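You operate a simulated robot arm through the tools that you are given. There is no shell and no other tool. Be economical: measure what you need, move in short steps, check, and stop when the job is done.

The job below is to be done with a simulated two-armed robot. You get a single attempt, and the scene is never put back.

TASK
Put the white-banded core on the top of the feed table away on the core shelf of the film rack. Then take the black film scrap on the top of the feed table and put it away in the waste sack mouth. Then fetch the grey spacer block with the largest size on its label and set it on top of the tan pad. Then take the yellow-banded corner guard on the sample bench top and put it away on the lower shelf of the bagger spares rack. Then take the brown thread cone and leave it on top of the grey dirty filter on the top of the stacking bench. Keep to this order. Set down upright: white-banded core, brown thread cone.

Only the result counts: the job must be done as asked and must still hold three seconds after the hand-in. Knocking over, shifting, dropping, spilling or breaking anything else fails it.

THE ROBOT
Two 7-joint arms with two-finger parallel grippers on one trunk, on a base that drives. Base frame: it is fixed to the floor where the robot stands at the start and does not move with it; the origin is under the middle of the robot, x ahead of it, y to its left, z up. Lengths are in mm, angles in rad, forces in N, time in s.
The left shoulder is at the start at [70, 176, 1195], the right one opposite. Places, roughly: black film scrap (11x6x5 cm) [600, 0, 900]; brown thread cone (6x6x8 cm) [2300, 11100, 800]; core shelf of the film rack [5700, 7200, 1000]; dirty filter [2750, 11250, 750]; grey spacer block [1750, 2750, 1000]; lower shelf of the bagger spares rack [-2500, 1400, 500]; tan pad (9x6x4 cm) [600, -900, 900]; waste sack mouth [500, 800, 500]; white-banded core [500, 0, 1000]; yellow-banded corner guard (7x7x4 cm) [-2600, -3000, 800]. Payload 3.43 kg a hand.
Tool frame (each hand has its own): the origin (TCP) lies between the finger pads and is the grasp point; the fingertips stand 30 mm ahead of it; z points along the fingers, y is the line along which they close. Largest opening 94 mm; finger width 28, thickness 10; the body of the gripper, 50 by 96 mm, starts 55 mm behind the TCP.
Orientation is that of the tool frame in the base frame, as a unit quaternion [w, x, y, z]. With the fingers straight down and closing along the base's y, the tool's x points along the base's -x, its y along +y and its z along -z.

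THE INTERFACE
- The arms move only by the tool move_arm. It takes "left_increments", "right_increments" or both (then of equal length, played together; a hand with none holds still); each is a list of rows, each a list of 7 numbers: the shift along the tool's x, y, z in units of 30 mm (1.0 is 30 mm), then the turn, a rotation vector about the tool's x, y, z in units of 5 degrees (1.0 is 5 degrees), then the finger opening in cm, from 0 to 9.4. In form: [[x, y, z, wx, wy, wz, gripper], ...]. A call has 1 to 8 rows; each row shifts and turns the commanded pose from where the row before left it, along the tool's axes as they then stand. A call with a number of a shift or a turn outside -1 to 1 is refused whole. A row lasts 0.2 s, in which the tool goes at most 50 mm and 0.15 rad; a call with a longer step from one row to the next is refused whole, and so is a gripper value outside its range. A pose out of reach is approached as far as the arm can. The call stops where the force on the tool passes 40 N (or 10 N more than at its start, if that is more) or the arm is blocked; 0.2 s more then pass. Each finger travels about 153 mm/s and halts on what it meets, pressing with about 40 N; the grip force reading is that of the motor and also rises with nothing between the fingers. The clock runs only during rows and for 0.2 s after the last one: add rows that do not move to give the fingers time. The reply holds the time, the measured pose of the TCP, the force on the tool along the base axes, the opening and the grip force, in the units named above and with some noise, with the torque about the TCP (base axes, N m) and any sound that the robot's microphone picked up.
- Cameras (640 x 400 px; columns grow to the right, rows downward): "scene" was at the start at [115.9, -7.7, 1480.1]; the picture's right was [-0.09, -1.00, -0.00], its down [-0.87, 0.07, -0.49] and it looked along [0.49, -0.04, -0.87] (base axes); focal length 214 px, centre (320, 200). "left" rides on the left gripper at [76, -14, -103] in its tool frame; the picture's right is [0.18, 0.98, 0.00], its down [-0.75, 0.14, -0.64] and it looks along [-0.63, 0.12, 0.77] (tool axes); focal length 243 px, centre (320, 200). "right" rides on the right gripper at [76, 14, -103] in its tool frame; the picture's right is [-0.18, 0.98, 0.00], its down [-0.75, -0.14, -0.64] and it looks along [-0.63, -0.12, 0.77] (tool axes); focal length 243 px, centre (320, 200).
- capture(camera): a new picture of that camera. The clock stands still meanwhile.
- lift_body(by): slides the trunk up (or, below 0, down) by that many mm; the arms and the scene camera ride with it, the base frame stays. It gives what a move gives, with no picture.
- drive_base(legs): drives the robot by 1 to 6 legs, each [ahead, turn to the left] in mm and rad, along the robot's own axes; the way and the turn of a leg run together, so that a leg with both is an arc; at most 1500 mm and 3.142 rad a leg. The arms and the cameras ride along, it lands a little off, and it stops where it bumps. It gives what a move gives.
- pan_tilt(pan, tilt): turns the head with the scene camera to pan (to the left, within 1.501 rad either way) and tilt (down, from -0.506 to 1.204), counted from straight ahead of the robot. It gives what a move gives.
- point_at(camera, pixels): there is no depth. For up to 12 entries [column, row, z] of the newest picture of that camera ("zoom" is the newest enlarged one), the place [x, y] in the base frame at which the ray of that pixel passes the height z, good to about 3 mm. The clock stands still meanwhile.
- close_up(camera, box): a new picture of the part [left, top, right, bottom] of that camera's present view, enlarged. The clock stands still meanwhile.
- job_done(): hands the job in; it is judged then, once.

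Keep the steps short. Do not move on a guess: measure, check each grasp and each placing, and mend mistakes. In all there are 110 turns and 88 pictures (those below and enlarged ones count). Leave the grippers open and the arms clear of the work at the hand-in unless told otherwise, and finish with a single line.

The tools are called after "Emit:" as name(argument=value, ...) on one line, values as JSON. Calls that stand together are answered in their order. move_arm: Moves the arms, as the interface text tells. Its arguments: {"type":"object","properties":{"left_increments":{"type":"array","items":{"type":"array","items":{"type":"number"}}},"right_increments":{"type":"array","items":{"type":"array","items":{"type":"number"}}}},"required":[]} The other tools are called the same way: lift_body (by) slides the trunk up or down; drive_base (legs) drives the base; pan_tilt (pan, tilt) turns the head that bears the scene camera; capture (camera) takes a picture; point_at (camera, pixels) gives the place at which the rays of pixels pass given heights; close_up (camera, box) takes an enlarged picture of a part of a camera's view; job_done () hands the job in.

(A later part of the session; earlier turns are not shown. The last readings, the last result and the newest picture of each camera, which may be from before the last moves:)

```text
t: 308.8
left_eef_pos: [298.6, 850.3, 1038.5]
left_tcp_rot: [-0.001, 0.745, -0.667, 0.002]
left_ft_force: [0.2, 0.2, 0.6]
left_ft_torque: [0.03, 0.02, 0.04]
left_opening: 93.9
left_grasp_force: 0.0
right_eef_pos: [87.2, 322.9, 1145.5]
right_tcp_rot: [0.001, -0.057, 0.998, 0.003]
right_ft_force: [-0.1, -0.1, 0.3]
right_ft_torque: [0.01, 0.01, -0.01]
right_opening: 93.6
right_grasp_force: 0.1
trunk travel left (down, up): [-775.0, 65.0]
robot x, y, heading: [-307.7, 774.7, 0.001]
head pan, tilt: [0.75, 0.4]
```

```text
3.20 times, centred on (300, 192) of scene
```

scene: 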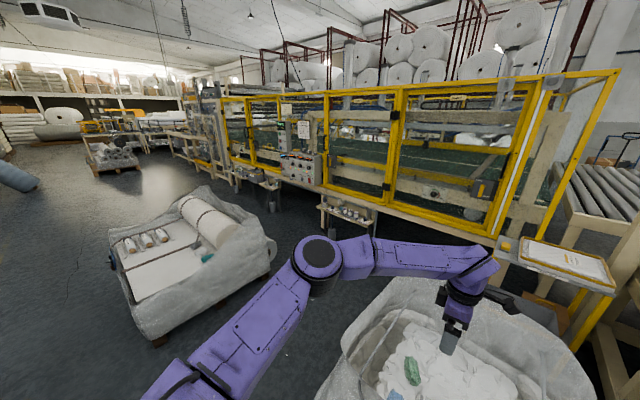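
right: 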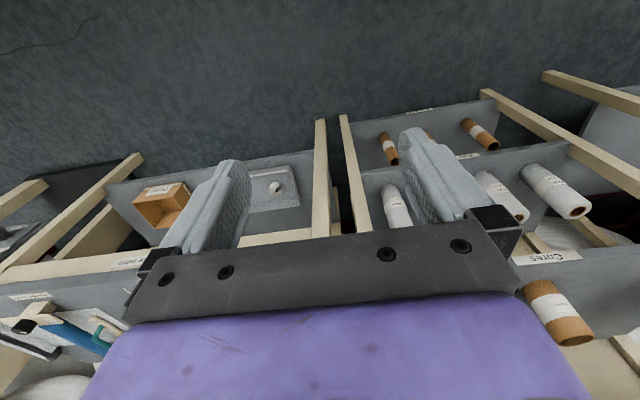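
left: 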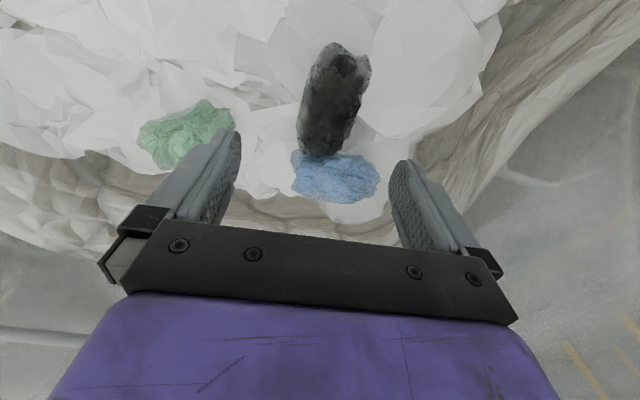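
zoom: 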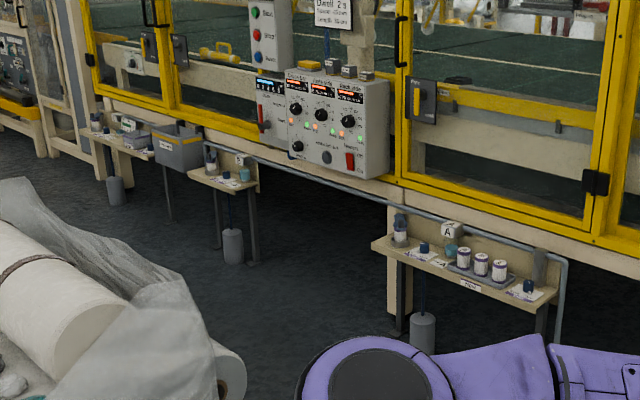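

Pallet/roll reach x≈870 and the stands start at x≈1600; the gap is about as wide as the base, so I must measure it better. Driving into the lane between sack and pallet (y≈1770) to look.

Emit:
drive_base(legs=[[-300, 0], [0, 1.571], [995, 0], [0, -1.571], [1400, 0]])

Emit:
pan_tilt(pan=0.9, tilt=0.55)

Emit:
capture(camera="scene")

```text
t: 329.8
left_eef_pos: [1418.5, 1821.9, 1037.6]
left_tcp_rot: [0.0, 0.743, -0.669, 0.003]
left_ft_force: [0.6, -0.3, -1.2]
left_ft_torque: [-0.01, 0.02, 0.0]
left_opening: 94.2
left_grasp_force: 0.1
right_eef_pos: [1202.3, 1293.1, 1146.3]
right_tcp_rot: [0.002, -0.055, 0.998, 0.002]
right_ft_force: [-0.1, 0.5, 0.3]
right_ft_torque: [0.01, 0.02, 0.01]
right_opening: 94.1
right_grasp_force: 0.2
trunk travel left (down, up): [-775.0, 65.0]
robot x, y, heading: [810.8, 1746.7, -0.001]
head pan, tilt: [0.75, 0.4]
```

```text
t: 330.5
left_eef_pos: [1418.3, 1820.8, 1037.5]
left_tcp_rot: [0.0, 0.743, -0.669, 0.002]
left_ft_force: [-0.4, -0.5, 1.0]
left_ft_torque: [0.01, -0.03, 0.02]
left_opening: 94.3
left_grasp_force: 0.1
right_eef_pos: [1203.5, 1295.1, 1146.1]
right_tcp_rot: [0.002, -0.054, 0.999, 0.001]
right_ft_force: [0.4, -0.4, 0.1]
right_ft_torque: [0.01, -0.05, -0.02]
right_opening: 94.1
right_grasp_force: 0.0
trunk travel left (down, up): [-775.0, 65.0]
robot x, y, heading: [809.1, 1747.6, -0.007]
head pan, tilt: [0.901, 0.55]
```

```text
33 pictures are left
```

scene: 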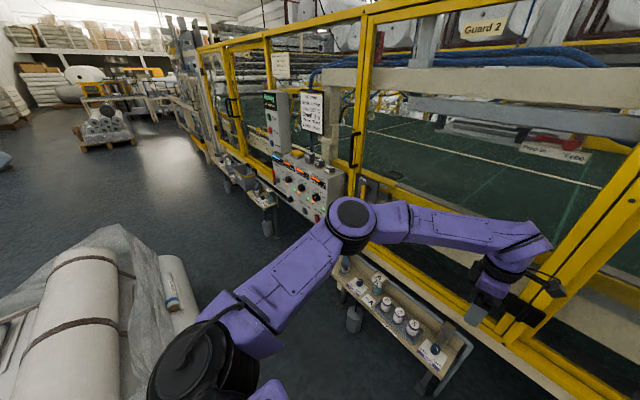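

The gap is visible now. Measuring roll side, pots and shelf fronts.

Emit:
point_at(camera="scene", pixels=[[200, 318, 0], [200, 310, 200], [187, 258, 200], [160, 255, 300], [352, 332, 0], [268, 237, 0], [331, 266, 420], [425, 372, 420], [425, 395, 0], [262, 207, 420], [316, 165, 1060], [330, 200, 900]])

Emit:
close_up(camera="scene", box=[120, 150, 420, 338])

```text
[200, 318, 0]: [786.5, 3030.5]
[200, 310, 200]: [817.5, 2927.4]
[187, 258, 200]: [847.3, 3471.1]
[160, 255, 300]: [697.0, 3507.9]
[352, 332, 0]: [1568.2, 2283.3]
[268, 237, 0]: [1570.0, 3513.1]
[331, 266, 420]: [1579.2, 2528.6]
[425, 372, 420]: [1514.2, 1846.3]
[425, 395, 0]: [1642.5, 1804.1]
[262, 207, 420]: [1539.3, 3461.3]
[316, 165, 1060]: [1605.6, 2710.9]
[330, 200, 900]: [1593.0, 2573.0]
```

```text
2.13 times, centred on (270, 244) of scene
```

zoom: 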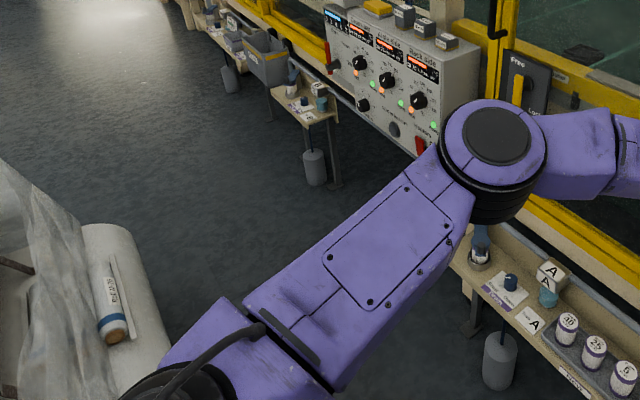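

Gap is about 850…1555 at the floor, and the base seems to need about 600. Drawing both hands in first (left 240 mm back, right 150 mm inward), so nothing sticks out toward the guard.

Emit:
move_arm(left_increments=[[0, 1, 0, 0, 0, 0, 9.4], [0, 1, 0, 0, 0, 0, 9.4], [0, 1, 0, 0, 0, 0, 9.4], [0, 1, 0, 0, 0, 0, 9.4], [0, 1, 0, 0, 0, 0, 9.4], [0, 1, 0, 0, 0, 0, 9.4], [0, 1, 0, 0, 0, 0, 9.4], [0, 1, 0, 0, 0, 0, 9.4]], right_increments=[[0, 0.625, 0, 0, 0, 0, 9.4], [0, 0.625, 0, 0, 0, 0, 9.4], [0, 0.625, 0, 0, 0, 0, 9.4], [0, 0.625, 0, 0, 0, 0, 9.4], [0, 0.625, 0, 0, 0, 0, 9.4], [0, 0.625, 0, 0, 0, 0, 9.4], [0, 0.625, 0, 0, 0, 0, 9.4], [0, 0.625, 0, 0, 0, 0, 9.4]])

Emit:
drive_base(legs=[[395, 0], [0, 1.571]])

Emit:
pan_tilt(pan=-0.5, tilt=0.75)

Emit:
capture(camera="scene")

```text
t: 332.3
left_eef_pos: [1179.0, 1795.2, 1037.9]
left_tcp_rot: [0.0, 0.743, -0.669, 0.003]
left_ft_force: [-0.2, -0.5, 1.0]
left_ft_torque: [0.02, -0.02, 0.01]
left_opening: 94.0
left_grasp_force: 0.0
right_eef_pos: [1207.7, 1426.1, 1133.5]
right_tcp_rot: [0.001, -0.051, 0.999, 0.011]
right_ft_force: [0.4, 0.4, 0.4]
right_ft_torque: [0.0, 0.01, 0.01]
right_opening: 94.0
right_grasp_force: 0.1
right hand out of reach, approached as far as the arm can: row 6, 7, 8
trunk travel left (down, up): [-775.0, 65.0]
robot x, y, heading: [807.0, 1746.4, -0.004]
head pan, tilt: [0.901, 0.55]
```

```text
t: 336.4
left_eef_pos: [1511.9, 1959.0, 1037.5]
left_tcp_rot: [-0.001, 0.882, -0.471, 0.001]
left_ft_force: [0.3, -1.0, 0.3]
left_ft_torque: [0.03, 0.01, 0.02]
left_opening: 93.9
left_grasp_force: 0.1
right_eef_pos: [1707.3, 1642.4, 1133.3]
right_tcp_rot: [-0.007, -0.291, 0.956, 0.014]
right_ft_force: [-0.3, 0.8, -0.2]
right_ft_torque: [0.0, 0.01, -0.02]
right_opening: 94.0
right_grasp_force: 0.1
trunk travel left (down, up): [-775.0, 65.0]
robot x, y, heading: [1208.3, 1742.7, 0.475]
head pan, tilt: [0.901, 0.55]
stopped in leg 2: the force on the tool passed its limit (the readings are from after the stop); the commanded pose is now the measured one
```

```text
t: 337.9
left_eef_pos: [1513.3, 1959.3, 1038.3]
left_tcp_rot: [-0.001, 0.882, -0.471, 0.001]
left_ft_force: [1.1, 0.3, -1.2]
left_ft_torque: [-0.03, -0.01, 0.01]
left_opening: 93.9
left_grasp_force: 0.0
right_eef_pos: [1707.5, 1641.7, 1133.4]
right_tcp_rot: [-0.007, -0.292, 0.956, 0.012]
right_ft_force: [-2.7, -2.2, -0.9]
right_ft_torque: [0.11, -0.19, 0.08]
right_opening: 93.8
right_grasp_force: 0.1
trunk travel left (down, up): [-775.0, 65.0]
robot x, y, heading: [1205.4, 1744.6, 0.477]
head pan, tilt: [-0.499, 0.75]
```

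```text
31 pictures are left
```

scene: 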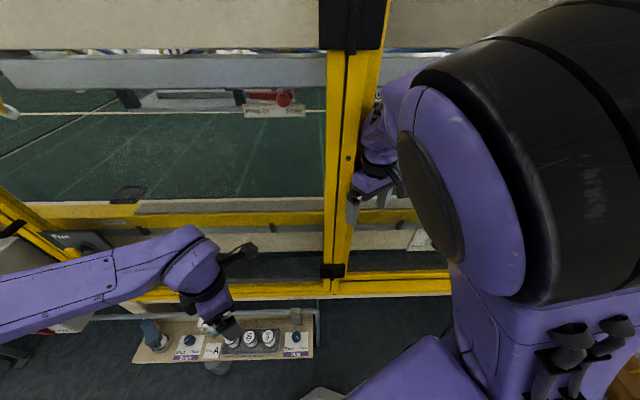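

The right hand touched the guard post (guard plane x≈1740) and stopped. I turn back, move to x≈1090, turn there, then go in at a slight slant.

Emit:
drive_base(legs=[[0, -0.477], [-115, 0], [0, 1.42]])

Emit:
drive_base(legs=[[700, 0], [0, 0.15]])

Emit:
pan_tilt(pan=-0.9, tilt=0.6)

Emit:
capture(camera="scene")

```text
t: 344.0
left_eef_pos: [1099.1, 2117.9, 1038.3]
left_tcp_rot: [-0.001, 1.0, -0.018, 0.001]
left_ft_force: [-0.8, -0.3, 0.0]
left_ft_torque: [0.01, -0.03, -0.02]
left_opening: 94.0
left_grasp_force: 0.0
right_eef_pos: [1470.6, 2085.9, 1132.8]
right_tcp_rot: [-0.013, -0.694, 0.72, 0.007]
right_ft_force: [0.3, 0.0, 0.1]
right_ft_torque: [0.02, 0.01, 0.04]
right_opening: 94.0
right_grasp_force: 0.2
trunk travel left (down, up): [-775.0, 65.0]
robot x, y, heading: [1093.6, 1747.0, 1.421]
head pan, tilt: [-0.499, 0.75]
```

```text
t: 348.5
left_eef_pos: [1150.4, 2806.4, 1037.6]
left_tcp_rot: [-0.002, 0.998, 0.055, 0.001]
left_ft_force: [0.3, -0.2, -1.3]
left_ft_torque: [0.02, 0.03, -0.01]
left_opening: 94.2
left_grasp_force: 0.1
right_eef_pos: [1521.9, 2831.2, 1131.4]
right_tcp_rot: [0.013, 0.744, -0.668, -0.005]
right_ft_force: [-1.6, 0.5, 0.2]
right_ft_torque: [0.01, -0.04, -0.01]
right_opening: 94.1
right_grasp_force: 0.0
trunk travel left (down, up): [-775.0, 65.0]
robot x, y, heading: [1198.0, 2442.7, 1.566]
head pan, tilt: [-0.499, 0.75]
```

```text
t: 349.3
left_eef_pos: [1148.4, 2808.2, 1037.3]
left_tcp_rot: [-0.002, 0.998, 0.055, 0.001]
left_ft_force: [0.7, 0.6, 0.6]
left_ft_torque: [0.01, 0.0, -0.03]
left_opening: 94.1
left_grasp_force: 0.1
right_eef_pos: [1521.5, 2831.6, 1133.3]
right_tcp_rot: [0.014, 0.744, -0.668, -0.006]
right_ft_force: [0.6, -0.3, 0.5]
right_ft_torque: [0.02, 0.0, -0.02]
right_opening: 93.9
right_grasp_force: 0.1
trunk travel left (down, up): [-775.0, 65.0]
robot x, y, heading: [1200.8, 2438.0, 1.573]
head pan, tilt: [-0.901, 0.6]
```

```text
30 pictures are left
```

scene: 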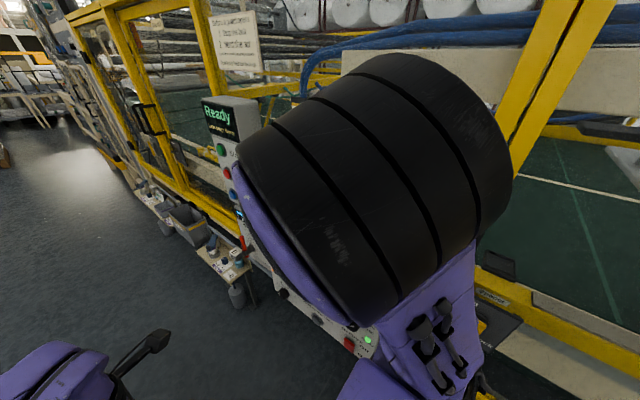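

I am in the gap at (1200,2440) facing +y. The shoulder hides the box in the scene view, so the right-hand camera is next.

Emit:
capture(camera="right")

```text
29 pictures are left
```

right: 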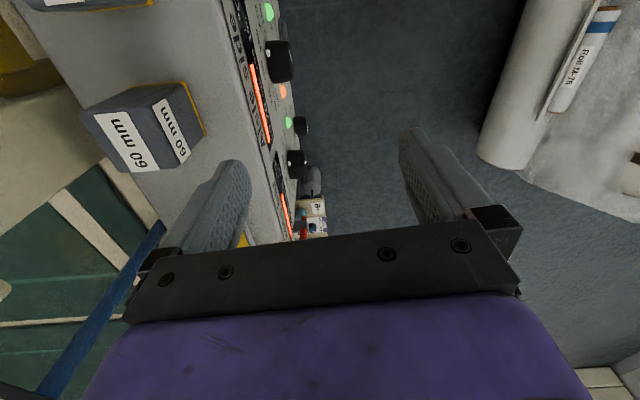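

The 60 mm block is at (145,130), toward +x. Enlarging for precise corners.

Emit:
close_up(camera="right", box=[60, 60, 240, 185])

```text
3.20 times, centred on (150, 122) of right
```

zoom: 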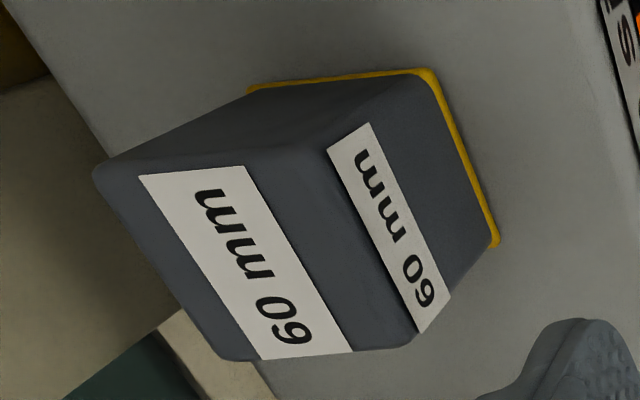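

Emit:
point_at(camera="zoom", pixels=[[315, 150, 1060], [430, 72, 1000], [315, 150, 1045], [430, 72, 985], [315, 150, 1030], [430, 72, 970], [410, 345, 1045], [497, 240, 985], [95, 172, 1045], [225, 360, 1045], [262, 257, 1045], [262, 257, 1060]])

```text
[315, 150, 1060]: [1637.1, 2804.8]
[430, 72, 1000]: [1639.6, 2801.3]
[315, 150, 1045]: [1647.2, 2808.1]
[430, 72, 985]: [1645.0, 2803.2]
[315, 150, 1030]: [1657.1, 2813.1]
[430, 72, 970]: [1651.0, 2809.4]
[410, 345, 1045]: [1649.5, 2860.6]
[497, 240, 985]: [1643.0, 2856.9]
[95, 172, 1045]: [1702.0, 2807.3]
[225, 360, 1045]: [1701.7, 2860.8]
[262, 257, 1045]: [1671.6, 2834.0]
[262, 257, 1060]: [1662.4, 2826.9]
```

Block top ≈1054, centre ≈(1666,2830), about 52 mm wide. Opening to 78 mm, squaring the yaw, and moving over it at the present height.

Emit:
move_arm(right_increments=[[0, -0.805, 0, 0, 0, 0.62, 7.8], [0, -0.805, 0, 0, 0, 0.62, 7.8], [0.04, -0.805, 0, 0, 0, 0, 7.8], [0.04, -0.805, 0, 0, 0, 0, 7.8], [0.04, -0.805, 0, 0, 0, 0, 7.8], [0.04, -0.805, 0, 0, 0, 0, 7.8]])

Emit:
capture(camera="right")

```text
t: 350.7
left_eef_pos: [1144.6, 2806.5, 1036.9]
left_tcp_rot: [-0.001, 0.998, 0.056, 0.003]
left_ft_force: [-0.2, -0.6, -0.2]
left_ft_torque: [0.0, -0.01, -0.03]
left_opening: 94.0
left_grasp_force: 0.1
right_eef_pos: [1661.0, 2829.4, 1128.4]
right_tcp_rot: [0.014, 0.707, -0.707, -0.003]
right_ft_force: [-9.1, -3.7, -3.3]
right_ft_torque: [0.18, -0.41, -0.04]
right_opening: 73.1
right_grasp_force: 0.1
trunk travel left (down, up): [-775.0, 65.0]
robot x, y, heading: [1197.8, 2438.8, 1.568]
head pan, tilt: [-0.901, 0.6]
```

```text
27 pictures are left
```

right: 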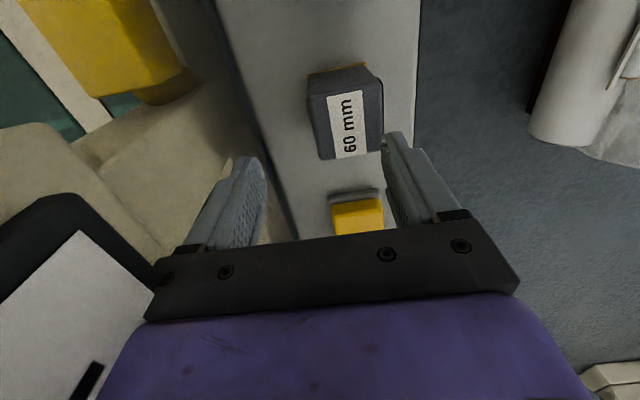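

A light sideways force (−9 N) shows that the +x finger touches something, probably the cream bracket. Measuring the block's top corners from here.

Emit:
point_at(camera="right", pixels=[[317, 160, 1054], [382, 152, 1054], [308, 96, 1054], [347, 128, 1054], [372, 64, 994], [312, 70, 994], [240, 160, 1100]])

```text
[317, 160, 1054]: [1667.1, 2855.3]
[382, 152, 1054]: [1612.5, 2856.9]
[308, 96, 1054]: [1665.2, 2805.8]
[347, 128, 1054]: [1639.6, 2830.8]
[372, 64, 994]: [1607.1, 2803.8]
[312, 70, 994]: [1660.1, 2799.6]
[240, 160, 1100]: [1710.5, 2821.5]
```

Combining both views, the block's top is at z≈1097 (not 1054): centre ≈(1641,2811), box top ≈1037. Rising 25 mm, shifting −20 in x and −18 in y, then looking.

Emit:
move_arm(right_increments=[[0, 0.1, -0.6, 0, 0, 0, 7.4], [0, 0.3, -0.4, 0, 0, 0, 7.8], [0.3, 0.27, 0, 0, 0, 0, 7.8], [0.3, 0, 0, 0, 0, 0, 7.8]])

Emit:
capture(camera="right")

```text
t: 351.7
left_eef_pos: [1149.3, 2807.2, 1037.0]
left_tcp_rot: [-0.002, 0.998, 0.055, 0.0]
left_ft_force: [-0.1, -1.4, 0.4]
left_ft_torque: [0.02, -0.02, 0.02]
left_opening: 94.0
left_grasp_force: 0.1
right_eef_pos: [1646.6, 2813.1, 1159.3]
right_tcp_rot: [0.013, 0.708, -0.706, -0.005]
right_ft_force: [-0.2, 0.7, -0.1]
right_ft_torque: [0.03, 0.01, 0.03]
right_opening: 78.1
right_grasp_force: 0.1
trunk travel left (down, up): [-775.0, 65.0]
robot x, y, heading: [1199.4, 2436.2, 1.565]
head pan, tilt: [-0.901, 0.6]
```

```text
26 pictures are left
```

right: 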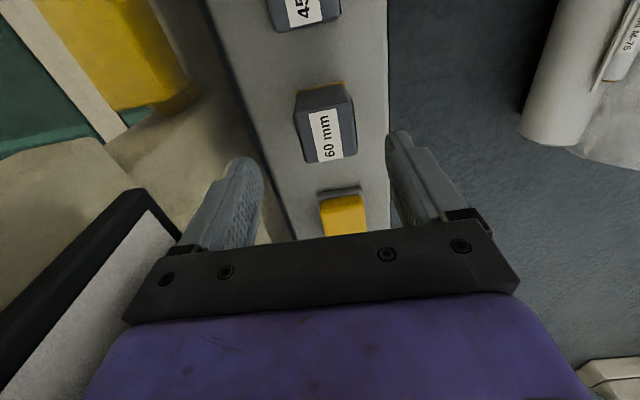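

Force is gone. Measuring the block again from this height for a firm triangulation.

Emit:
point_at(camera="right", pixels=[[328, 135, 1060], [328, 135, 1080], [328, 135, 1097], [302, 112, 1097], [352, 104, 1097], [357, 155, 1097], [307, 163, 1097], [300, 92, 1037], [345, 84, 1037], [265, 170, 1097]])

```text
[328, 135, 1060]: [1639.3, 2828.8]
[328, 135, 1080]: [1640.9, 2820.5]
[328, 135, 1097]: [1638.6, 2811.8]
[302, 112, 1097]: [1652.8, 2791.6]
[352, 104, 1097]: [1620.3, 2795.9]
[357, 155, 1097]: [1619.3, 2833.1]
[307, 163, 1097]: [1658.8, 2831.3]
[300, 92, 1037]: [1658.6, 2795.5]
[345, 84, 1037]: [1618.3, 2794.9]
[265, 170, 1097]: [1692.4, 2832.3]
```

All agree: top 1097, centre (1639,2812), 40 mm square. Moving −7 in x and down 84 mm, then closing.

Emit:
move_arm(right_increments=[[0.03, 0.25, 0.5, 0, 0, 0, 7.8], [0, 0, 0.8, 0, 0, 0, 7.8], [0, 0, 0.8, 0, 0, 0, 7.8], [0, 0, 0.7, 0, 0, 0, 7.8]])

Emit:
move_arm(right_increments=[[0, 0, 0, 0, 0, 0, 5], [0, 0, 0, 0, 0, 0, 3], [0, 0, 0, 0, 0, 0, 2], [0, 0, 0, 0, 0, 0, 2]])

Emit:
capture(camera="right")

```text
t: 352.7
left_eef_pos: [1149.8, 2807.3, 1037.4]
left_tcp_rot: [-0.003, 0.998, 0.055, 0.0]
left_ft_force: [-0.1, -0.1, -0.9]
left_ft_torque: [-0.01, 0.01, 0.0]
left_opening: 93.9
left_grasp_force: 0.0
right_eef_pos: [1637.9, 2812.7, 1074.6]
right_tcp_rot: [0.013, 0.707, -0.707, -0.005]
right_ft_force: [-0.3, -1.1, -0.9]
right_ft_torque: [-0.04, -0.01, -0.03]
right_opening: 77.9
right_grasp_force: 0.0
trunk travel left (down, up): [-775.0, 65.0]
robot x, y, heading: [1199.7, 2439.3, 1.569]
head pan, tilt: [-0.901, 0.6]
```

```text
t: 353.7
left_eef_pos: [1149.2, 2806.3, 1037.1]
left_tcp_rot: [-0.001, 0.998, 0.055, 0.0]
left_ft_force: [0.2, -0.1, -0.8]
left_ft_torque: [0.0, 0.01, -0.02]
left_opening: 94.1
left_grasp_force: 0.1
right_eef_pos: [1638.2, 2810.6, 1075.4]
right_tcp_rot: [-0.014, -0.707, 0.707, 0.005]
right_ft_force: [0.8, 0.3, -0.1]
right_ft_torque: [0.04, -0.05, 0.0]
right_opening: 47.6
right_grasp_force: 40.1
trunk travel left (down, up): [-775.0, 65.0]
robot x, y, heading: [1197.6, 2437.2, 1.566]
head pan, tilt: [-0.901, 0.6]
```

```text
25 pictures are left
```

right: 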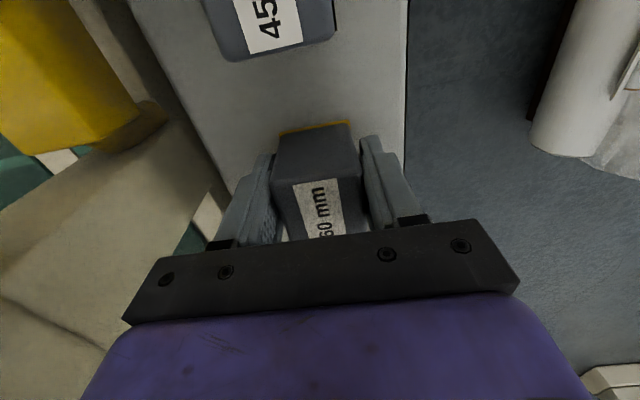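

Block gripped firmly (47.6 mm, 40 N). Lifting it and drawing it back to −x, then backing out of the gap the way I came.

Emit:
move_arm(right_increments=[[0, 0, -0.6, 0, 0, 0, 2], [0, 0, -0.95, 0, 0, 0, 2], [0, 0, -0.95, 0, 0, 0, 2], [0, 0.9, -0.3, 0, 0, 0, 2], [0, 0.95, 0, 0, 0, 0, 2], [0, 0.95, 0, 0, 0, 0, 2], [0, 0.95, 0, 0, 0, 0, 2], [0, 0.6, 0, 0, 0, 0, 2]])

Emit:
drive_base(legs=[[0, -0.15], [-710, 0], [0, 1.72], [1500, 0], [230, 0], [0, 1.571]])

Emit:
drive_base(legs=[[1300, 0], [1150, 0], [0, 1.571]])

Emit:
pan_tilt(pan=0, tilt=0.6)

Emit:
capture(camera="scene")

```text
t: 355.5
left_eef_pos: [1148.3, 2807.3, 1037.9]
left_tcp_rot: [-0.002, 0.999, 0.055, 0.001]
left_ft_force: [-0.2, 0.4, 0.1]
left_ft_torque: [0.03, 0.0, 0.01]
left_opening: 94.0
left_grasp_force: 0.2
right_eef_pos: [1526.4, 2833.4, 1151.5]
right_tcp_rot: [-0.02, -0.705, 0.709, 0.011]
right_ft_force: [-0.4, -0.1, -1.0]
right_ft_torque: [-0.02, -0.02, 0.02]
right_opening: 48.0
right_grasp_force: 39.9
right hand out of reach, approached as far as the arm can: row 7, 8
trunk travel left (down, up): [-775.0, 65.0]
robot x, y, heading: [1196.2, 2437.4, 1.566]
head pan, tilt: [-0.901, 0.6]
```

```text
t: 376.3
left_eef_pos: [-574.3, 1373.8, 1036.5]
left_tcp_rot: [-0.001, -0.059, 0.998, -0.002]
left_ft_force: [0.2, -0.6, -0.1]
left_ft_torque: [-0.01, 0.01, 0.01]
left_opening: 94.0
left_grasp_force: 0.0
right_eef_pos: [-952.6, 1343.5, 1153.0]
right_tcp_rot: [0.011, 0.705, 0.709, 0.021]
right_ft_force: [0.7, -0.1, -1.2]
right_ft_torque: [0.04, 0.0, 0.02]
right_opening: 47.7
right_grasp_force: 40.2
trunk travel left (down, up): [-775.0, 65.0]
robot x, y, heading: [-627.2, 1741.8, -1.564]
head pan, tilt: [-0.901, 0.6]
```

```text
t: 392.1
left_eef_pos: [-258.2, -649.6, 1037.8]
left_tcp_rot: [0.0, 0.745, -0.667, 0.003]
left_ft_force: [1.0, -1.0, 0.4]
left_ft_torque: [0.0, 0.01, -0.02]
left_opening: 93.9
left_grasp_force: 0.0
right_eef_pos: [-231.4, -1026.4, 1151.6]
right_tcp_rot: [-0.007, 0.002, 1.0, 0.024]
right_ft_force: [-0.6, -0.6, -1.4]
right_ft_torque: [-0.02, 0.01, 0.0]
right_opening: 47.9
right_grasp_force: 39.5
trunk travel left (down, up): [-775.0, 65.0]
robot x, y, heading: [-628.3, -699.9, 0.002]
head pan, tilt: [-0.901, 0.6]
```

```text
t: 393.3
left_eef_pos: [-258.0, -648.2, 1036.3]
left_tcp_rot: [-0.002, 0.746, -0.666, 0.002]
left_ft_force: [-0.4, 0.2, -0.7]
left_ft_torque: [-0.02, -0.03, 0.0]
left_opening: 94.1
left_grasp_force: 0.0
right_eef_pos: [-232.3, -1025.6, 1152.8]
right_tcp_rot: [-0.008, 0.001, 1.0, 0.025]
right_ft_force: [0.2, 0.4, -0.9]
right_ft_torque: [0.0, 0.0, -0.02]
right_opening: 47.4
right_grasp_force: 40.5
trunk travel left (down, up): [-775.0, 65.0]
robot x, y, heading: [-629.0, -698.6, -0.003]
head pan, tilt: [0.0, 0.6]
```

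```text
24 pictures are left
```

scene: 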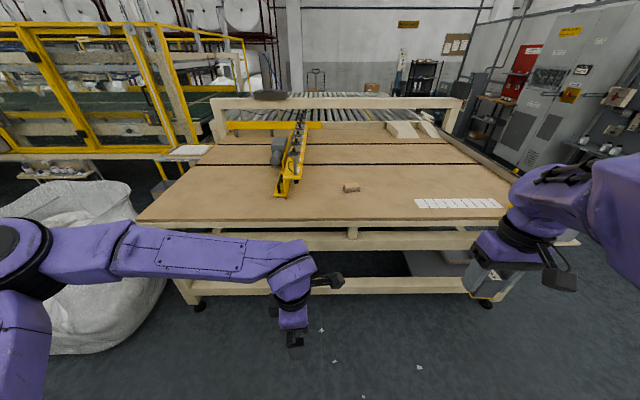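

The tan pad is at (351,188). Locating it and enlarging.

Emit:
point_at(camera="scene", pixels=[[351, 188, 870], [351, 188, 890], [205, 222, 852]])

Emit:
close_up(camera="scene", box=[311, 168, 391, 218])

```text
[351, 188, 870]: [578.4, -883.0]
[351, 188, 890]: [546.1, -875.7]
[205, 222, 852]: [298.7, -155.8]
```

```text
8.00 times, centred on (351, 193) of scene
```

zoom: 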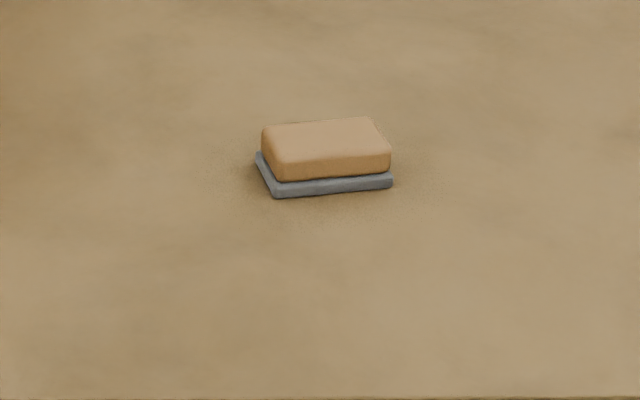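

Pad at about (565,−880), long side along y. Driving to the table and moving the block above the pad, with a small tilt correction.

Emit:
drive_base(legs=[[620, 0]])

Emit:
move_arm(right_increments=[[-0.8, 0.6, 0, 0.29, 0, 0, 2], [-0.8, 0.6, 0, 0, 0, 0, 2], [-0.8, 0.6, 0, 0, 0, 0, 2], [-0.8, 0.6, 0, 0, 0, 0, 2], [-0.8, 0.6, 0, 0, 0, 0, 2], [-0.8, 0.6, 0.3, 0, 0, 0, 2], [-0.6, 0.6, 0.5, 0, 0, 0, 2]])

Emit:
capture(camera="right")

Emit:
capture(camera="scene")

```text
t: 396.8
left_eef_pos: [361.7, -644.6, 1037.9]
left_tcp_rot: [-0.001, 0.748, -0.664, 0.002]
left_ft_force: [-0.4, -0.3, 0.2]
left_ft_torque: [0.04, 0.02, 0.01]
left_opening: 93.8
left_grasp_force: 0.0
right_eef_pos: [390.4, -1023.4, 1150.9]
right_tcp_rot: [-0.006, -0.001, 1.0, 0.025]
right_ft_force: [-0.1, 0.3, -2.0]
right_ft_torque: [-0.03, -0.01, 0.01]
right_opening: 48.0
right_grasp_force: 39.8
trunk travel left (down, up): [-775.0, 65.0]
robot x, y, heading: [-5.4, -700.8, 0.006]
head pan, tilt: [0.0, 0.6]
```

```text
t: 398.4
left_eef_pos: [364.2, -645.7, 1037.0]
left_tcp_rot: [0.001, 0.747, -0.665, 0.001]
left_ft_force: [0.4, -0.6, 0.2]
left_ft_torque: [-0.01, 0.01, 0.0]
left_opening: 93.9
left_grasp_force: 0.0
right_eef_pos: [555.0, -895.7, 1129.0]
right_tcp_rot: [-0.008, 0.0, 1.0, 0.012]
right_ft_force: [0.1, -0.3, -2.1]
right_ft_torque: [-0.01, 0.03, 0.02]
right_opening: 47.8
right_grasp_force: 40.0
trunk travel left (down, up): [-775.0, 65.0]
robot x, y, heading: [-7.6, -693.5, 0.003]
head pan, tilt: [0.0, 0.6]
```

```text
22 pictures are left
```

right: 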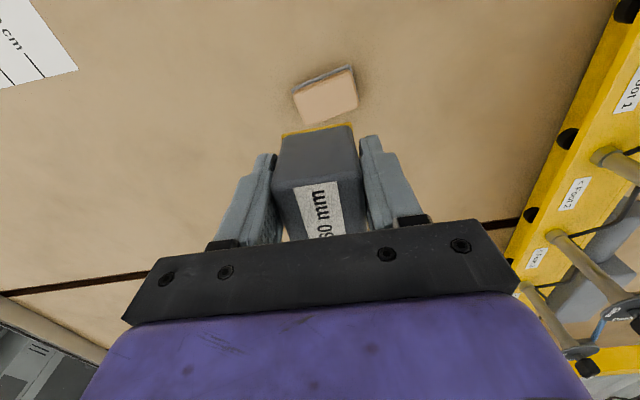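

```text
21 pictures are left
```

scene: 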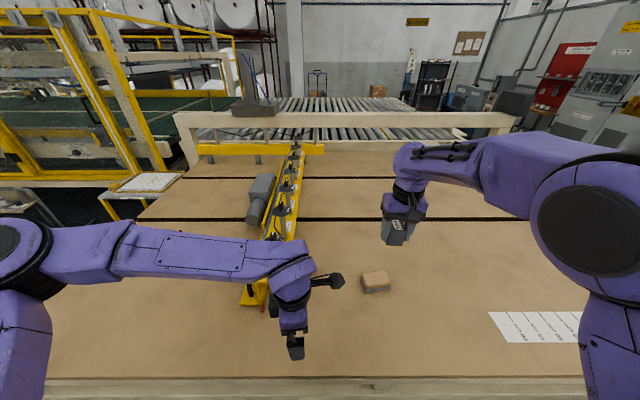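

Triangulating the pad's top from both cameras.

Emit:
point_at(camera="right", pixels=[[328, 96, 880], [328, 96, 890], [328, 96, 900], [296, 97, 890], [357, 92, 890], [307, 124, 890], [350, 70, 890]])

Emit:
point_at(camera="scene", pixels=[[375, 277, 880], [375, 277, 890], [375, 277, 900], [375, 277, 870]])

```text
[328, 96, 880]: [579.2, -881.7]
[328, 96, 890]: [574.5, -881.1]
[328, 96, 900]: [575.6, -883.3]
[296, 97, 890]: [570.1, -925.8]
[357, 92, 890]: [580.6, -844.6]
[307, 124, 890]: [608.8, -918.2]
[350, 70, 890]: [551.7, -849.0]
```

```text
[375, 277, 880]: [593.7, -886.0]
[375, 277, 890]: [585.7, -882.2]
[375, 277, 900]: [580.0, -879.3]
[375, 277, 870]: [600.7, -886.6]
```

Pad top centre (578,−882), z≈895. Lowering the block to about 11 mm above it.

Emit:
move_arm(right_increments=[[-0.38, 0.24, 0.88, 0, 0, 0, 2], [-0.38, 0.23, 0.88, 0, 0, 0, 2], [0, 0, 0.88, 0, 0, 0, 2], [0, 0, 0.88, 0, 0, 0, 2], [0, 0, 0.88, 0, 0, 0, 2], [0, 0, 0.88, 0, 0, 0, 2], [0, 0, 0.88, 0, 0, 0, 2]])

Emit:
capture(camera="right")

Emit:
close_up(camera="scene", box=[335, 230, 425, 300])

```text
t: 400.0
left_eef_pos: [363.6, -646.2, 1037.6]
left_tcp_rot: [0.0, 0.747, -0.665, 0.001]
left_ft_force: [1.3, 0.0, 0.6]
left_ft_torque: [-0.01, 0.02, 0.05]
left_opening: 93.9
left_grasp_force: 0.1
right_eef_pos: [574.0, -877.9, 942.5]
right_tcp_rot: [-0.008, -0.001, 1.0, 0.012]
right_ft_force: [-0.2, -0.4, -1.0]
right_ft_torque: [-0.01, 0.01, 0.01]
right_opening: 48.0
right_grasp_force: 40.3
trunk travel left (down, up): [-775.0, 65.0]
robot x, y, heading: [-7.2, -699.5, 0.005]
head pan, tilt: [0.0, 0.6]
```

```text
20 pictures are left
```

right: 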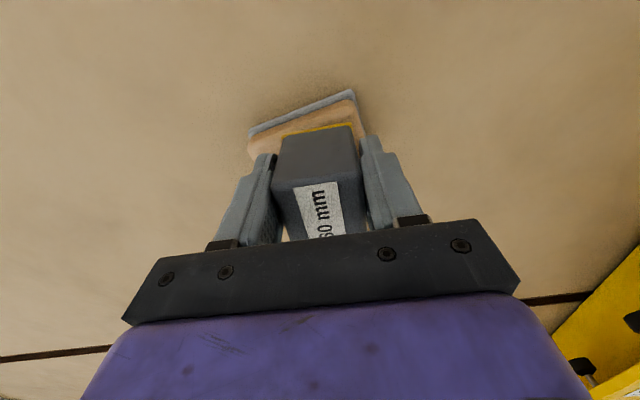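

```text
5.71 times, centred on (380, 265) of scene
```

zoom: 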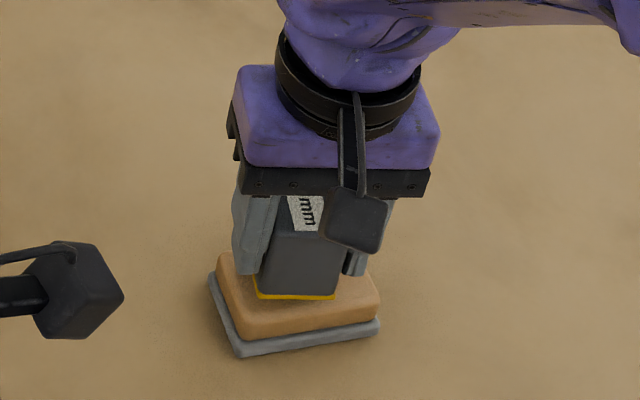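

The block is centred over the pad. Lowering in small steps.

Emit:
move_arm(right_increments=[[0, 0, 0.1, 0, 0, 0, 2], [0, 0, 0.07, 0, 0, 0, 2], [0, 0, 0.07, 0, 0, 0, 2]])

Emit:
move_arm(right_increments=[[0, 0, 0.07, 0, 0, 0, 2], [0, 0, 0.07, 0, 0, 0, 2]])

```text
t: 400.8
left_eef_pos: [362.3, -646.2, 1036.8]
left_tcp_rot: [-0.001, 0.747, -0.665, 0.002]
left_ft_force: [-0.7, -0.8, 0.9]
left_ft_torque: [-0.01, 0.01, -0.01]
left_opening: 94.1
left_grasp_force: 0.1
right_eef_pos: [571.9, -878.0, 936.8]
right_tcp_rot: [-0.007, -0.001, 1.0, 0.011]
right_ft_force: [0.0, -0.8, -1.2]
right_ft_torque: [0.0, 0.0, 0.0]
right_opening: 47.8
right_grasp_force: 40.1
trunk travel left (down, up): [-775.0, 65.0]
robot x, y, heading: [-9.0, -698.0, 0.003]
head pan, tilt: [0.0, 0.6]
```

```text
t: 401.4
left_eef_pos: [363.5, -645.8, 1037.8]
left_tcp_rot: [0.0, 0.748, -0.664, 0.001]
left_ft_force: [-0.4, -0.1, 0.6]
left_ft_torque: [-0.01, 0.05, 0.0]
left_opening: 94.2
left_grasp_force: 0.0
right_eef_pos: [573.4, -877.1, 932.0]
right_tcp_rot: [-0.007, 0.0, 1.0, 0.011]
right_ft_force: [-0.3, -0.3, -1.5]
right_ft_torque: [-0.01, 0.02, -0.02]
right_opening: 47.9
right_grasp_force: 39.9
trunk travel left (down, up): [-775.0, 65.0]
robot x, y, heading: [-4.4, -699.0, 0.007]
head pan, tilt: [0.0, 0.6]
```

Not touching yet at TCP 932. Further down.

Emit:
move_arm(right_increments=[[0, 0, 0.07, 0, 0, 0, 2], [0, 0, 0.07, 0, 0, 0, 2]])

Emit:
move_arm(right_increments=[[0, 0, 0.07, 0, 0, 0, 2], [0, 0, 0.05, 0, 0, 0, 2]])

```text
t: 402.0
left_eef_pos: [361.8, -645.9, 1038.4]
left_tcp_rot: [-0.001, 0.747, -0.664, 0.001]
left_ft_force: [0.7, 0.3, -0.6]
left_ft_torque: [0.01, 0.02, 0.03]
left_opening: 94.1
left_grasp_force: 0.1
right_eef_pos: [573.4, -877.1, 929.2]
right_tcp_rot: [-0.005, -0.001, 1.0, 0.011]
right_ft_force: [0.6, -0.6, 4.8]
right_ft_torque: [-0.19, -0.14, -0.02]
right_opening: 47.8
right_grasp_force: 40.4
trunk travel left (down, up): [-775.0, 65.0]
robot x, y, heading: [-10.2, -697.6, 0.006]
head pan, tilt: [0.0, 0.6]
```

```text
t: 402.6
left_eef_pos: [360.4, -646.0, 1038.9]
left_tcp_rot: [-0.001, 0.747, -0.665, 0.004]
left_ft_force: [-0.3, 0.5, -0.2]
left_ft_torque: [0.04, -0.04, 0.0]
left_opening: 94.1
left_grasp_force: 0.0
right_eef_pos: [572.4, -876.4, 929.1]
right_tcp_rot: [-0.003, -0.001, 1.0, 0.011]
right_ft_force: [3.7, -1.4, 26.2]
right_ft_torque: [-0.5, -0.25, 0.01]
right_opening: 47.9
right_grasp_force: 40.2
trunk travel left (down, up): [-775.0, 65.0]
robot x, y, heading: [-6.3, -695.8, 0.003]
head pan, tilt: [0.0, 0.6]
```

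Contact (26 N). Easing 3 mm, opening, rising.

Emit:
move_arm(right_increments=[[0, 0, -0.08, 0, 0, 0, 2], [0, 0, 0, 0, 0, 0, 5], [0, 0, 0, 0, 0, 0, 6.5], [0, 0, 0, 0, 0, 0, 8], [0, 0, 0, 0, 0, 0, 8]])

Emit:
move_arm(right_increments=[[0, 0, -0.5, 0, 0, 0, 8], [0, 0, -0.9, 0, 0, 0, 8], [0, 0, -1, 0, 0, 0, 8], [0, 0, -1, 0, 0, 0, 8], [0, 0, -1, 0, 0, 0, 8], [0, 0, -1, 0, 0, 0, 8], [0, 0, -1, 0, 0, 0, 8]])

Emit:
capture(camera="right")

```text
t: 403.8
left_eef_pos: [362.9, -645.5, 1037.4]
left_tcp_rot: [0.0, 0.747, -0.665, 0.003]
left_ft_force: [0.3, -0.1, -0.6]
left_ft_torque: [-0.04, -0.01, 0.01]
left_opening: 94.1
left_grasp_force: 0.0
right_eef_pos: [572.8, -877.2, 927.3]
right_tcp_rot: [-0.007, -0.001, 1.0, 0.011]
right_ft_force: [-0.1, 0.3, -0.5]
right_ft_torque: [-0.02, 0.0, -0.01]
right_opening: 79.9
right_grasp_force: 0.1
trunk travel left (down, up): [-775.0, 65.0]
robot x, y, heading: [-3.9, -695.4, 0.002]
head pan, tilt: [0.0, 0.6]
```

```text
t: 405.4
left_eef_pos: [362.5, -644.9, 1037.4]
left_tcp_rot: [0.0, 0.747, -0.664, 0.002]
left_ft_force: [-0.3, -0.3, 0.2]
left_ft_torque: [-0.02, -0.03, -0.01]
left_opening: 93.9
left_grasp_force: 0.0
right_eef_pos: [574.7, -881.2, 1120.9]
right_tcp_rot: [-0.007, -0.001, 1.0, 0.012]
right_ft_force: [-0.9, 0.8, 0.6]
right_ft_torque: [-0.02, -0.03, -0.02]
right_opening: 80.0
right_grasp_force: 0.0
trunk travel left (down, up): [-775.0, 65.0]
robot x, y, heading: [-7.3, -699.0, 0.003]
head pan, tilt: [0.0, 0.6]
```

```text
18 pictures are left
```

right: 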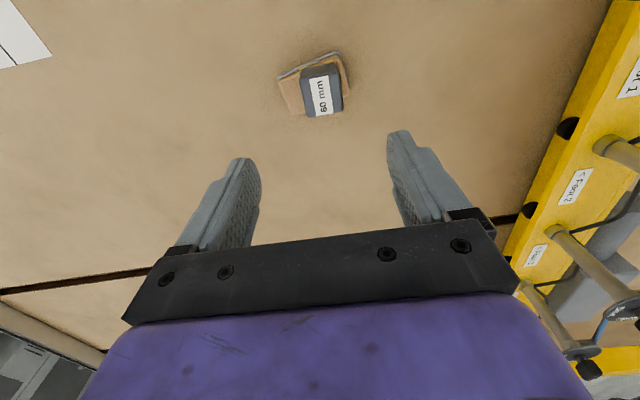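

The 60 mm block stands on the pad. Drawing the right hand back, backing off and turning toward the sample bench.

Emit:
move_arm(right_increments=[[1, -0.5, 0, 0, 0, 0, 9.4], [1, -0.5, 0, 0, 0, 0, 9.4], [1, -0.5, 0, 0, 0, 0, 9.4], [1, -0.5, 0, 0, 0, 0, 9.4], [1, -0.5, 0, 0, 0, 0, 9.4], [1, -0.5, 0, 0, 0, 0, 9.4]])

Emit:
drive_base(legs=[[-600, 0], [0, -2.28]])

Emit:
pan_tilt(pan=0, tilt=0.4)

Emit:
capture(camera="scene")

```text
t: 406.8
left_eef_pos: [362.2, -651.3, 1038.4]
left_tcp_rot: [-0.002, 0.747, -0.665, 0.0]
left_ft_force: [-0.1, -0.1, 0.0]
left_ft_torque: [0.03, -0.02, -0.03]
left_opening: 94.0
left_grasp_force: 0.0
right_eef_pos: [396.1, -979.1, 1118.9]
right_tcp_rot: [-0.006, -0.002, 1.0, 0.013]
right_ft_force: [-1.1, -1.1, -0.3]
right_ft_torque: [0.05, 0.0, 0.03]
right_opening: 93.9
right_grasp_force: 0.0
trunk travel left (down, up): [-775.0, 65.0]
robot x, y, heading: [-4.7, -701.9, 0.002]
head pan, tilt: [0.0, 0.6]
```

```text
t: 415.6
left_eef_pos: [-808.3, -1013.1, 1037.3]
left_tcp_rot: [-0.002, 0.292, 0.956, 0.0]
left_ft_force: [0.1, 0.7, -0.1]
left_ft_torque: [-0.01, 0.05, -0.01]
left_opening: 94.0
left_grasp_force: 0.0
right_eef_pos: [-1077.6, -826.2, 1119.8]
right_tcp_rot: [0.007, 0.908, 0.419, 0.011]
right_ft_force: [-0.6, 0.2, -0.5]
right_ft_torque: [0.03, -0.01, -0.03]
right_opening: 93.8
right_grasp_force: 0.1
trunk travel left (down, up): [-775.0, 65.0]
robot x, y, heading: [-609.2, -698.3, -2.277]
head pan, tilt: [0.0, 0.6]
```

```text
t: 416.3
left_eef_pos: [-808.6, -1013.6, 1037.2]
left_tcp_rot: [-0.001, 0.292, 0.956, -0.001]
left_ft_force: [0.3, -0.4, 0.3]
left_ft_torque: [0.02, -0.01, 0.04]
left_opening: 93.8
left_grasp_force: 0.0
right_eef_pos: [-1078.5, -824.4, 1119.7]
right_tcp_rot: [0.007, 0.908, 0.419, 0.012]
right_ft_force: [-0.1, 0.2, -0.1]
right_ft_torque: [0.03, -0.02, 0.0]
right_opening: 94.2
right_grasp_force: 0.0
trunk travel left (down, up): [-775.0, 65.0]
robot x, y, heading: [-607.5, -696.9, -2.28]
head pan, tilt: [0.0, 0.4]
```

```text
17 pictures are left
```

scene: 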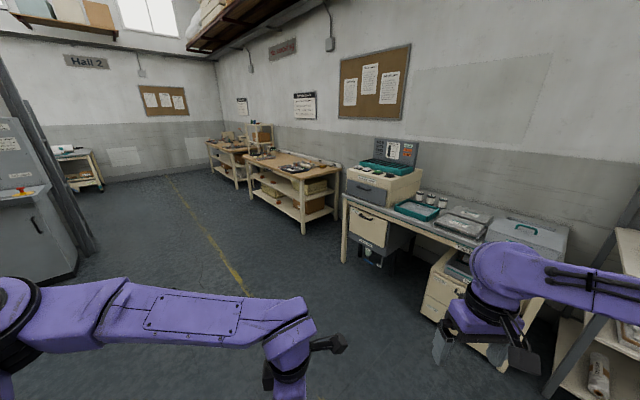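

The wood bench at (290,165) is the sample bench. Measuring its legs and front edge.

Emit:
point_at(camera="scene", pixels=[[303, 233, 0], [250, 204, 0], [340, 221, 0], [303, 176, 800], [245, 158, 800], [343, 264, 0], [220, 230, 0]])

Emit:
close_up(camera="scene", box=[230, 130, 360, 211])

```text
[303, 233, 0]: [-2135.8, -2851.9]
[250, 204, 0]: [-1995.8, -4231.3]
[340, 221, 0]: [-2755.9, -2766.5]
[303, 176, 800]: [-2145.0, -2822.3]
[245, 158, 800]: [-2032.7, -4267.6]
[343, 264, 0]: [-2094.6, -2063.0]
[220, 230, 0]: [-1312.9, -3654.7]
```

```text
4.92 times, centred on (295, 170) of scene
```

zoom: 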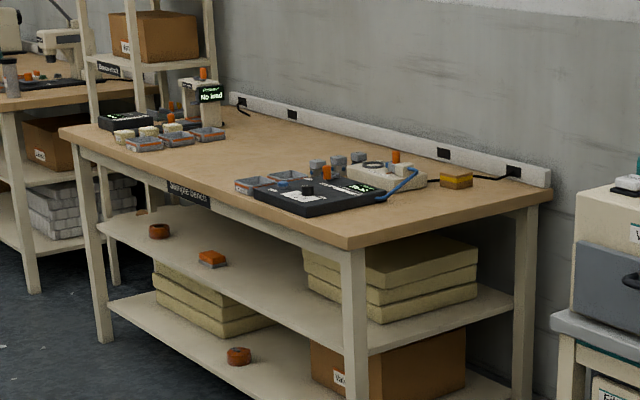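

The bench reads "Sample bench"; the candidate is at scene (323,167). Enlarging it.

Emit:
close_up(camera="scene", box=[307, 158, 339, 178])

Emit:
point_at(camera="zoom", pixels=[[320, 200, 820], [320, 200, 840], [640, 200, 830]])

```text
16.00 times, centred on (323, 168) of scene
```

zoom: 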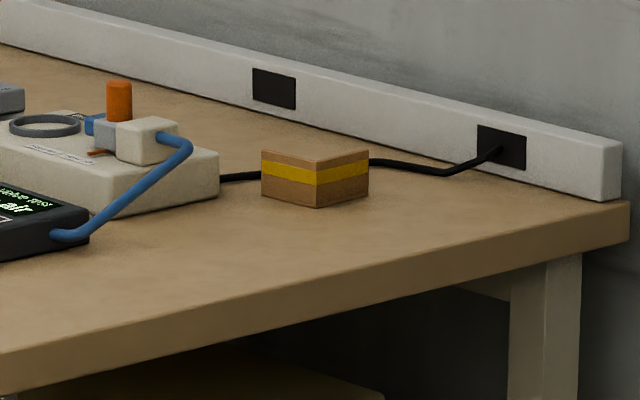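

```text
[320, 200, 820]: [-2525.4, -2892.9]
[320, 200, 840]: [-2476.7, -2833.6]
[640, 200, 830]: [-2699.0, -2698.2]
```

It's a 70 mm box-like guard with a yellow band, axis-aligned, near (−2605,−2985). I'll come from the front facing −x with the right hand tilted 45°. Driving to (−1700,−3165) and tilting.

Emit:
drive_base(legs=[[0, 0.362], [1400, 0], [1225, 0], [0, -1.224], [150, 0]])

Emit:
move_arm(right_increments=[[0, 0, 0, 0.15, -1, 0, 9.4], [0, 0, 0, 0.14, -1, 0, 9.4], [0, 0, 0, 0, -1, 0, 9.4], [0, 0, 0, 0, -1, 0, 9.4], [0, 0, 0, 0, -1, 0, 9.4], [0, 0, 0, 0, -1, 0, 9.4], [0, 0, 0, 0, -1, 0, 9.4], [0, 0, 0, 0, -1, 0, 9.4]])

Emit:
pan_tilt(pan=-0.1, tilt=0.7)

Emit:
capture(camera="scene")

```text
t: 434.1
left_eef_pos: [-2019.4, -3188.8, 1038.2]
left_tcp_rot: [-0.003, 0.669, 0.743, -0.001]
left_ft_force: [0.2, -0.5, 0.5]
left_ft_torque: [0.04, 0.02, 0.02]
left_opening: 94.1
left_grasp_force: 0.0
right_eef_pos: [-2048.7, -2861.0, 1121.9]
right_tcp_rot: [0.011, 1.0, -0.005, 0.006]
right_ft_force: [-0.2, -0.4, 0.0]
right_ft_torque: [0.0, -0.04, 0.03]
right_opening: 94.3
right_grasp_force: 0.1
trunk travel left (down, up): [-775.0, 65.0]
robot x, y, heading: [-1652.4, -3140.7, 3.14]
head pan, tilt: [0.0, 0.4]
```

```text
t: 435.9
left_eef_pos: [-2020.8, -3187.6, 1037.1]
left_tcp_rot: [-0.002, 0.669, 0.743, -0.001]
left_ft_force: [0.2, 0.6, 0.2]
left_ft_torque: [-0.02, -0.02, 0.0]
left_opening: 94.0
left_grasp_force: 0.0
right_eef_pos: [-2077.8, -2858.8, 1130.4]
right_tcp_rot: [-0.003, 0.942, -0.005, -0.334]
right_ft_force: [0.1, -0.5, -0.1]
right_ft_torque: [-0.04, 0.01, 0.04]
right_opening: 94.1
right_grasp_force: 0.1
right hand out of reach, approached as far as the arm can: row 7, 8
trunk travel left (down, up): [-775.0, 65.0]
robot x, y, heading: [-1654.4, -3140.6, 3.134]
head pan, tilt: [0.0, 0.4]
```

```text
t: 436.7
left_eef_pos: [-2021.2, -3185.8, 1037.8]
left_tcp_rot: [-0.002, 0.669, 0.743, -0.001]
left_ft_force: [-0.8, -0.6, -0.2]
left_ft_torque: [-0.01, 0.01, -0.03]
left_opening: 94.0
left_grasp_force: 0.1
right_eef_pos: [-2077.8, -2857.6, 1129.5]
right_tcp_rot: [-0.003, 0.943, -0.006, -0.333]
right_ft_force: [0.1, -0.4, -0.2]
right_ft_torque: [-0.01, 0.02, 0.06]
right_opening: 93.9
right_grasp_force: 0.2
trunk travel left (down, up): [-775.0, 65.0]
robot x, y, heading: [-1651.7, -3142.9, 3.129]
head pan, tilt: [-0.099, 0.7]
```

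```text
14 pictures are left
```

scene: 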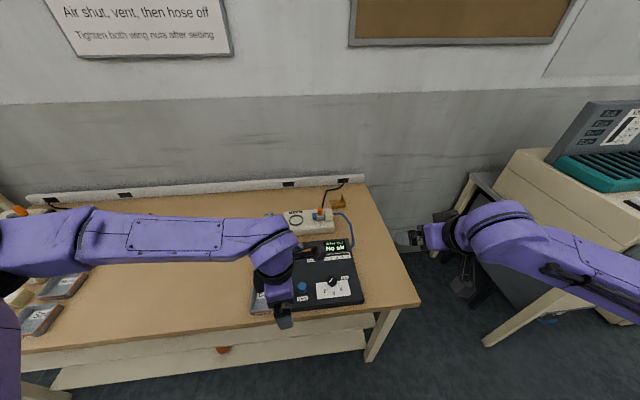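

The guard is at (337,200), behind the cream device and its blue hose. Measuring.

Emit:
close_up(camera="scene", box=[290, 170, 400, 239])

Emit:
point_at(camera="scene", pixels=[[338, 200, 840], [338, 200, 810], [338, 208, 800], [418, 303, 780], [418, 303, 800], [418, 303, 820], [370, 360, 0], [365, 185, 800], [270, 310, 800]])

```text
5.80 times, centred on (345, 204) of scene
```

zoom: 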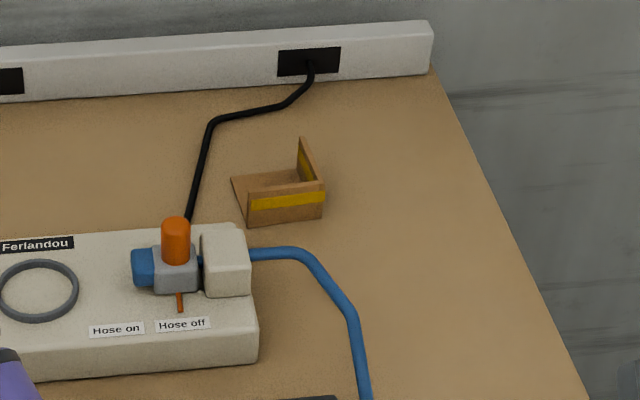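

```text
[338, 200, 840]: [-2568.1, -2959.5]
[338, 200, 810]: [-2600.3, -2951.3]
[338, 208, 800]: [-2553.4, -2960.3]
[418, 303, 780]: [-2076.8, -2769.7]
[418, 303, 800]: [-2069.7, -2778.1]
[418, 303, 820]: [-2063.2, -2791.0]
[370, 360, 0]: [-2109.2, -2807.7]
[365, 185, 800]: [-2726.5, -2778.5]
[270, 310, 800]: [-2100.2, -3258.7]
```

The guard is an L-corner: a base plate with a front wall and a right (+y) wall. Pinching the right wall across its thickness seems best. Fixing the heights from the corner points.

Emit:
point_at(camera="zoom", pixels=[[320, 217, 780], [320, 217, 800], [320, 217, 820], [248, 223, 800], [323, 184, 840], [300, 141, 840], [232, 178, 800], [250, 230, 870], [330, 280, 830]])

```text
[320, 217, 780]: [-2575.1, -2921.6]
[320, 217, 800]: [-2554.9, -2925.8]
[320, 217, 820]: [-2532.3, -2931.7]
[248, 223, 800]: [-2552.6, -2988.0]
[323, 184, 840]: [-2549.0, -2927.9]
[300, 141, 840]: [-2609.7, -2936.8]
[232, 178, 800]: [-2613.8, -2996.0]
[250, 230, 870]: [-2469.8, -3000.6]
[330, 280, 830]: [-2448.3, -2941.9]
```

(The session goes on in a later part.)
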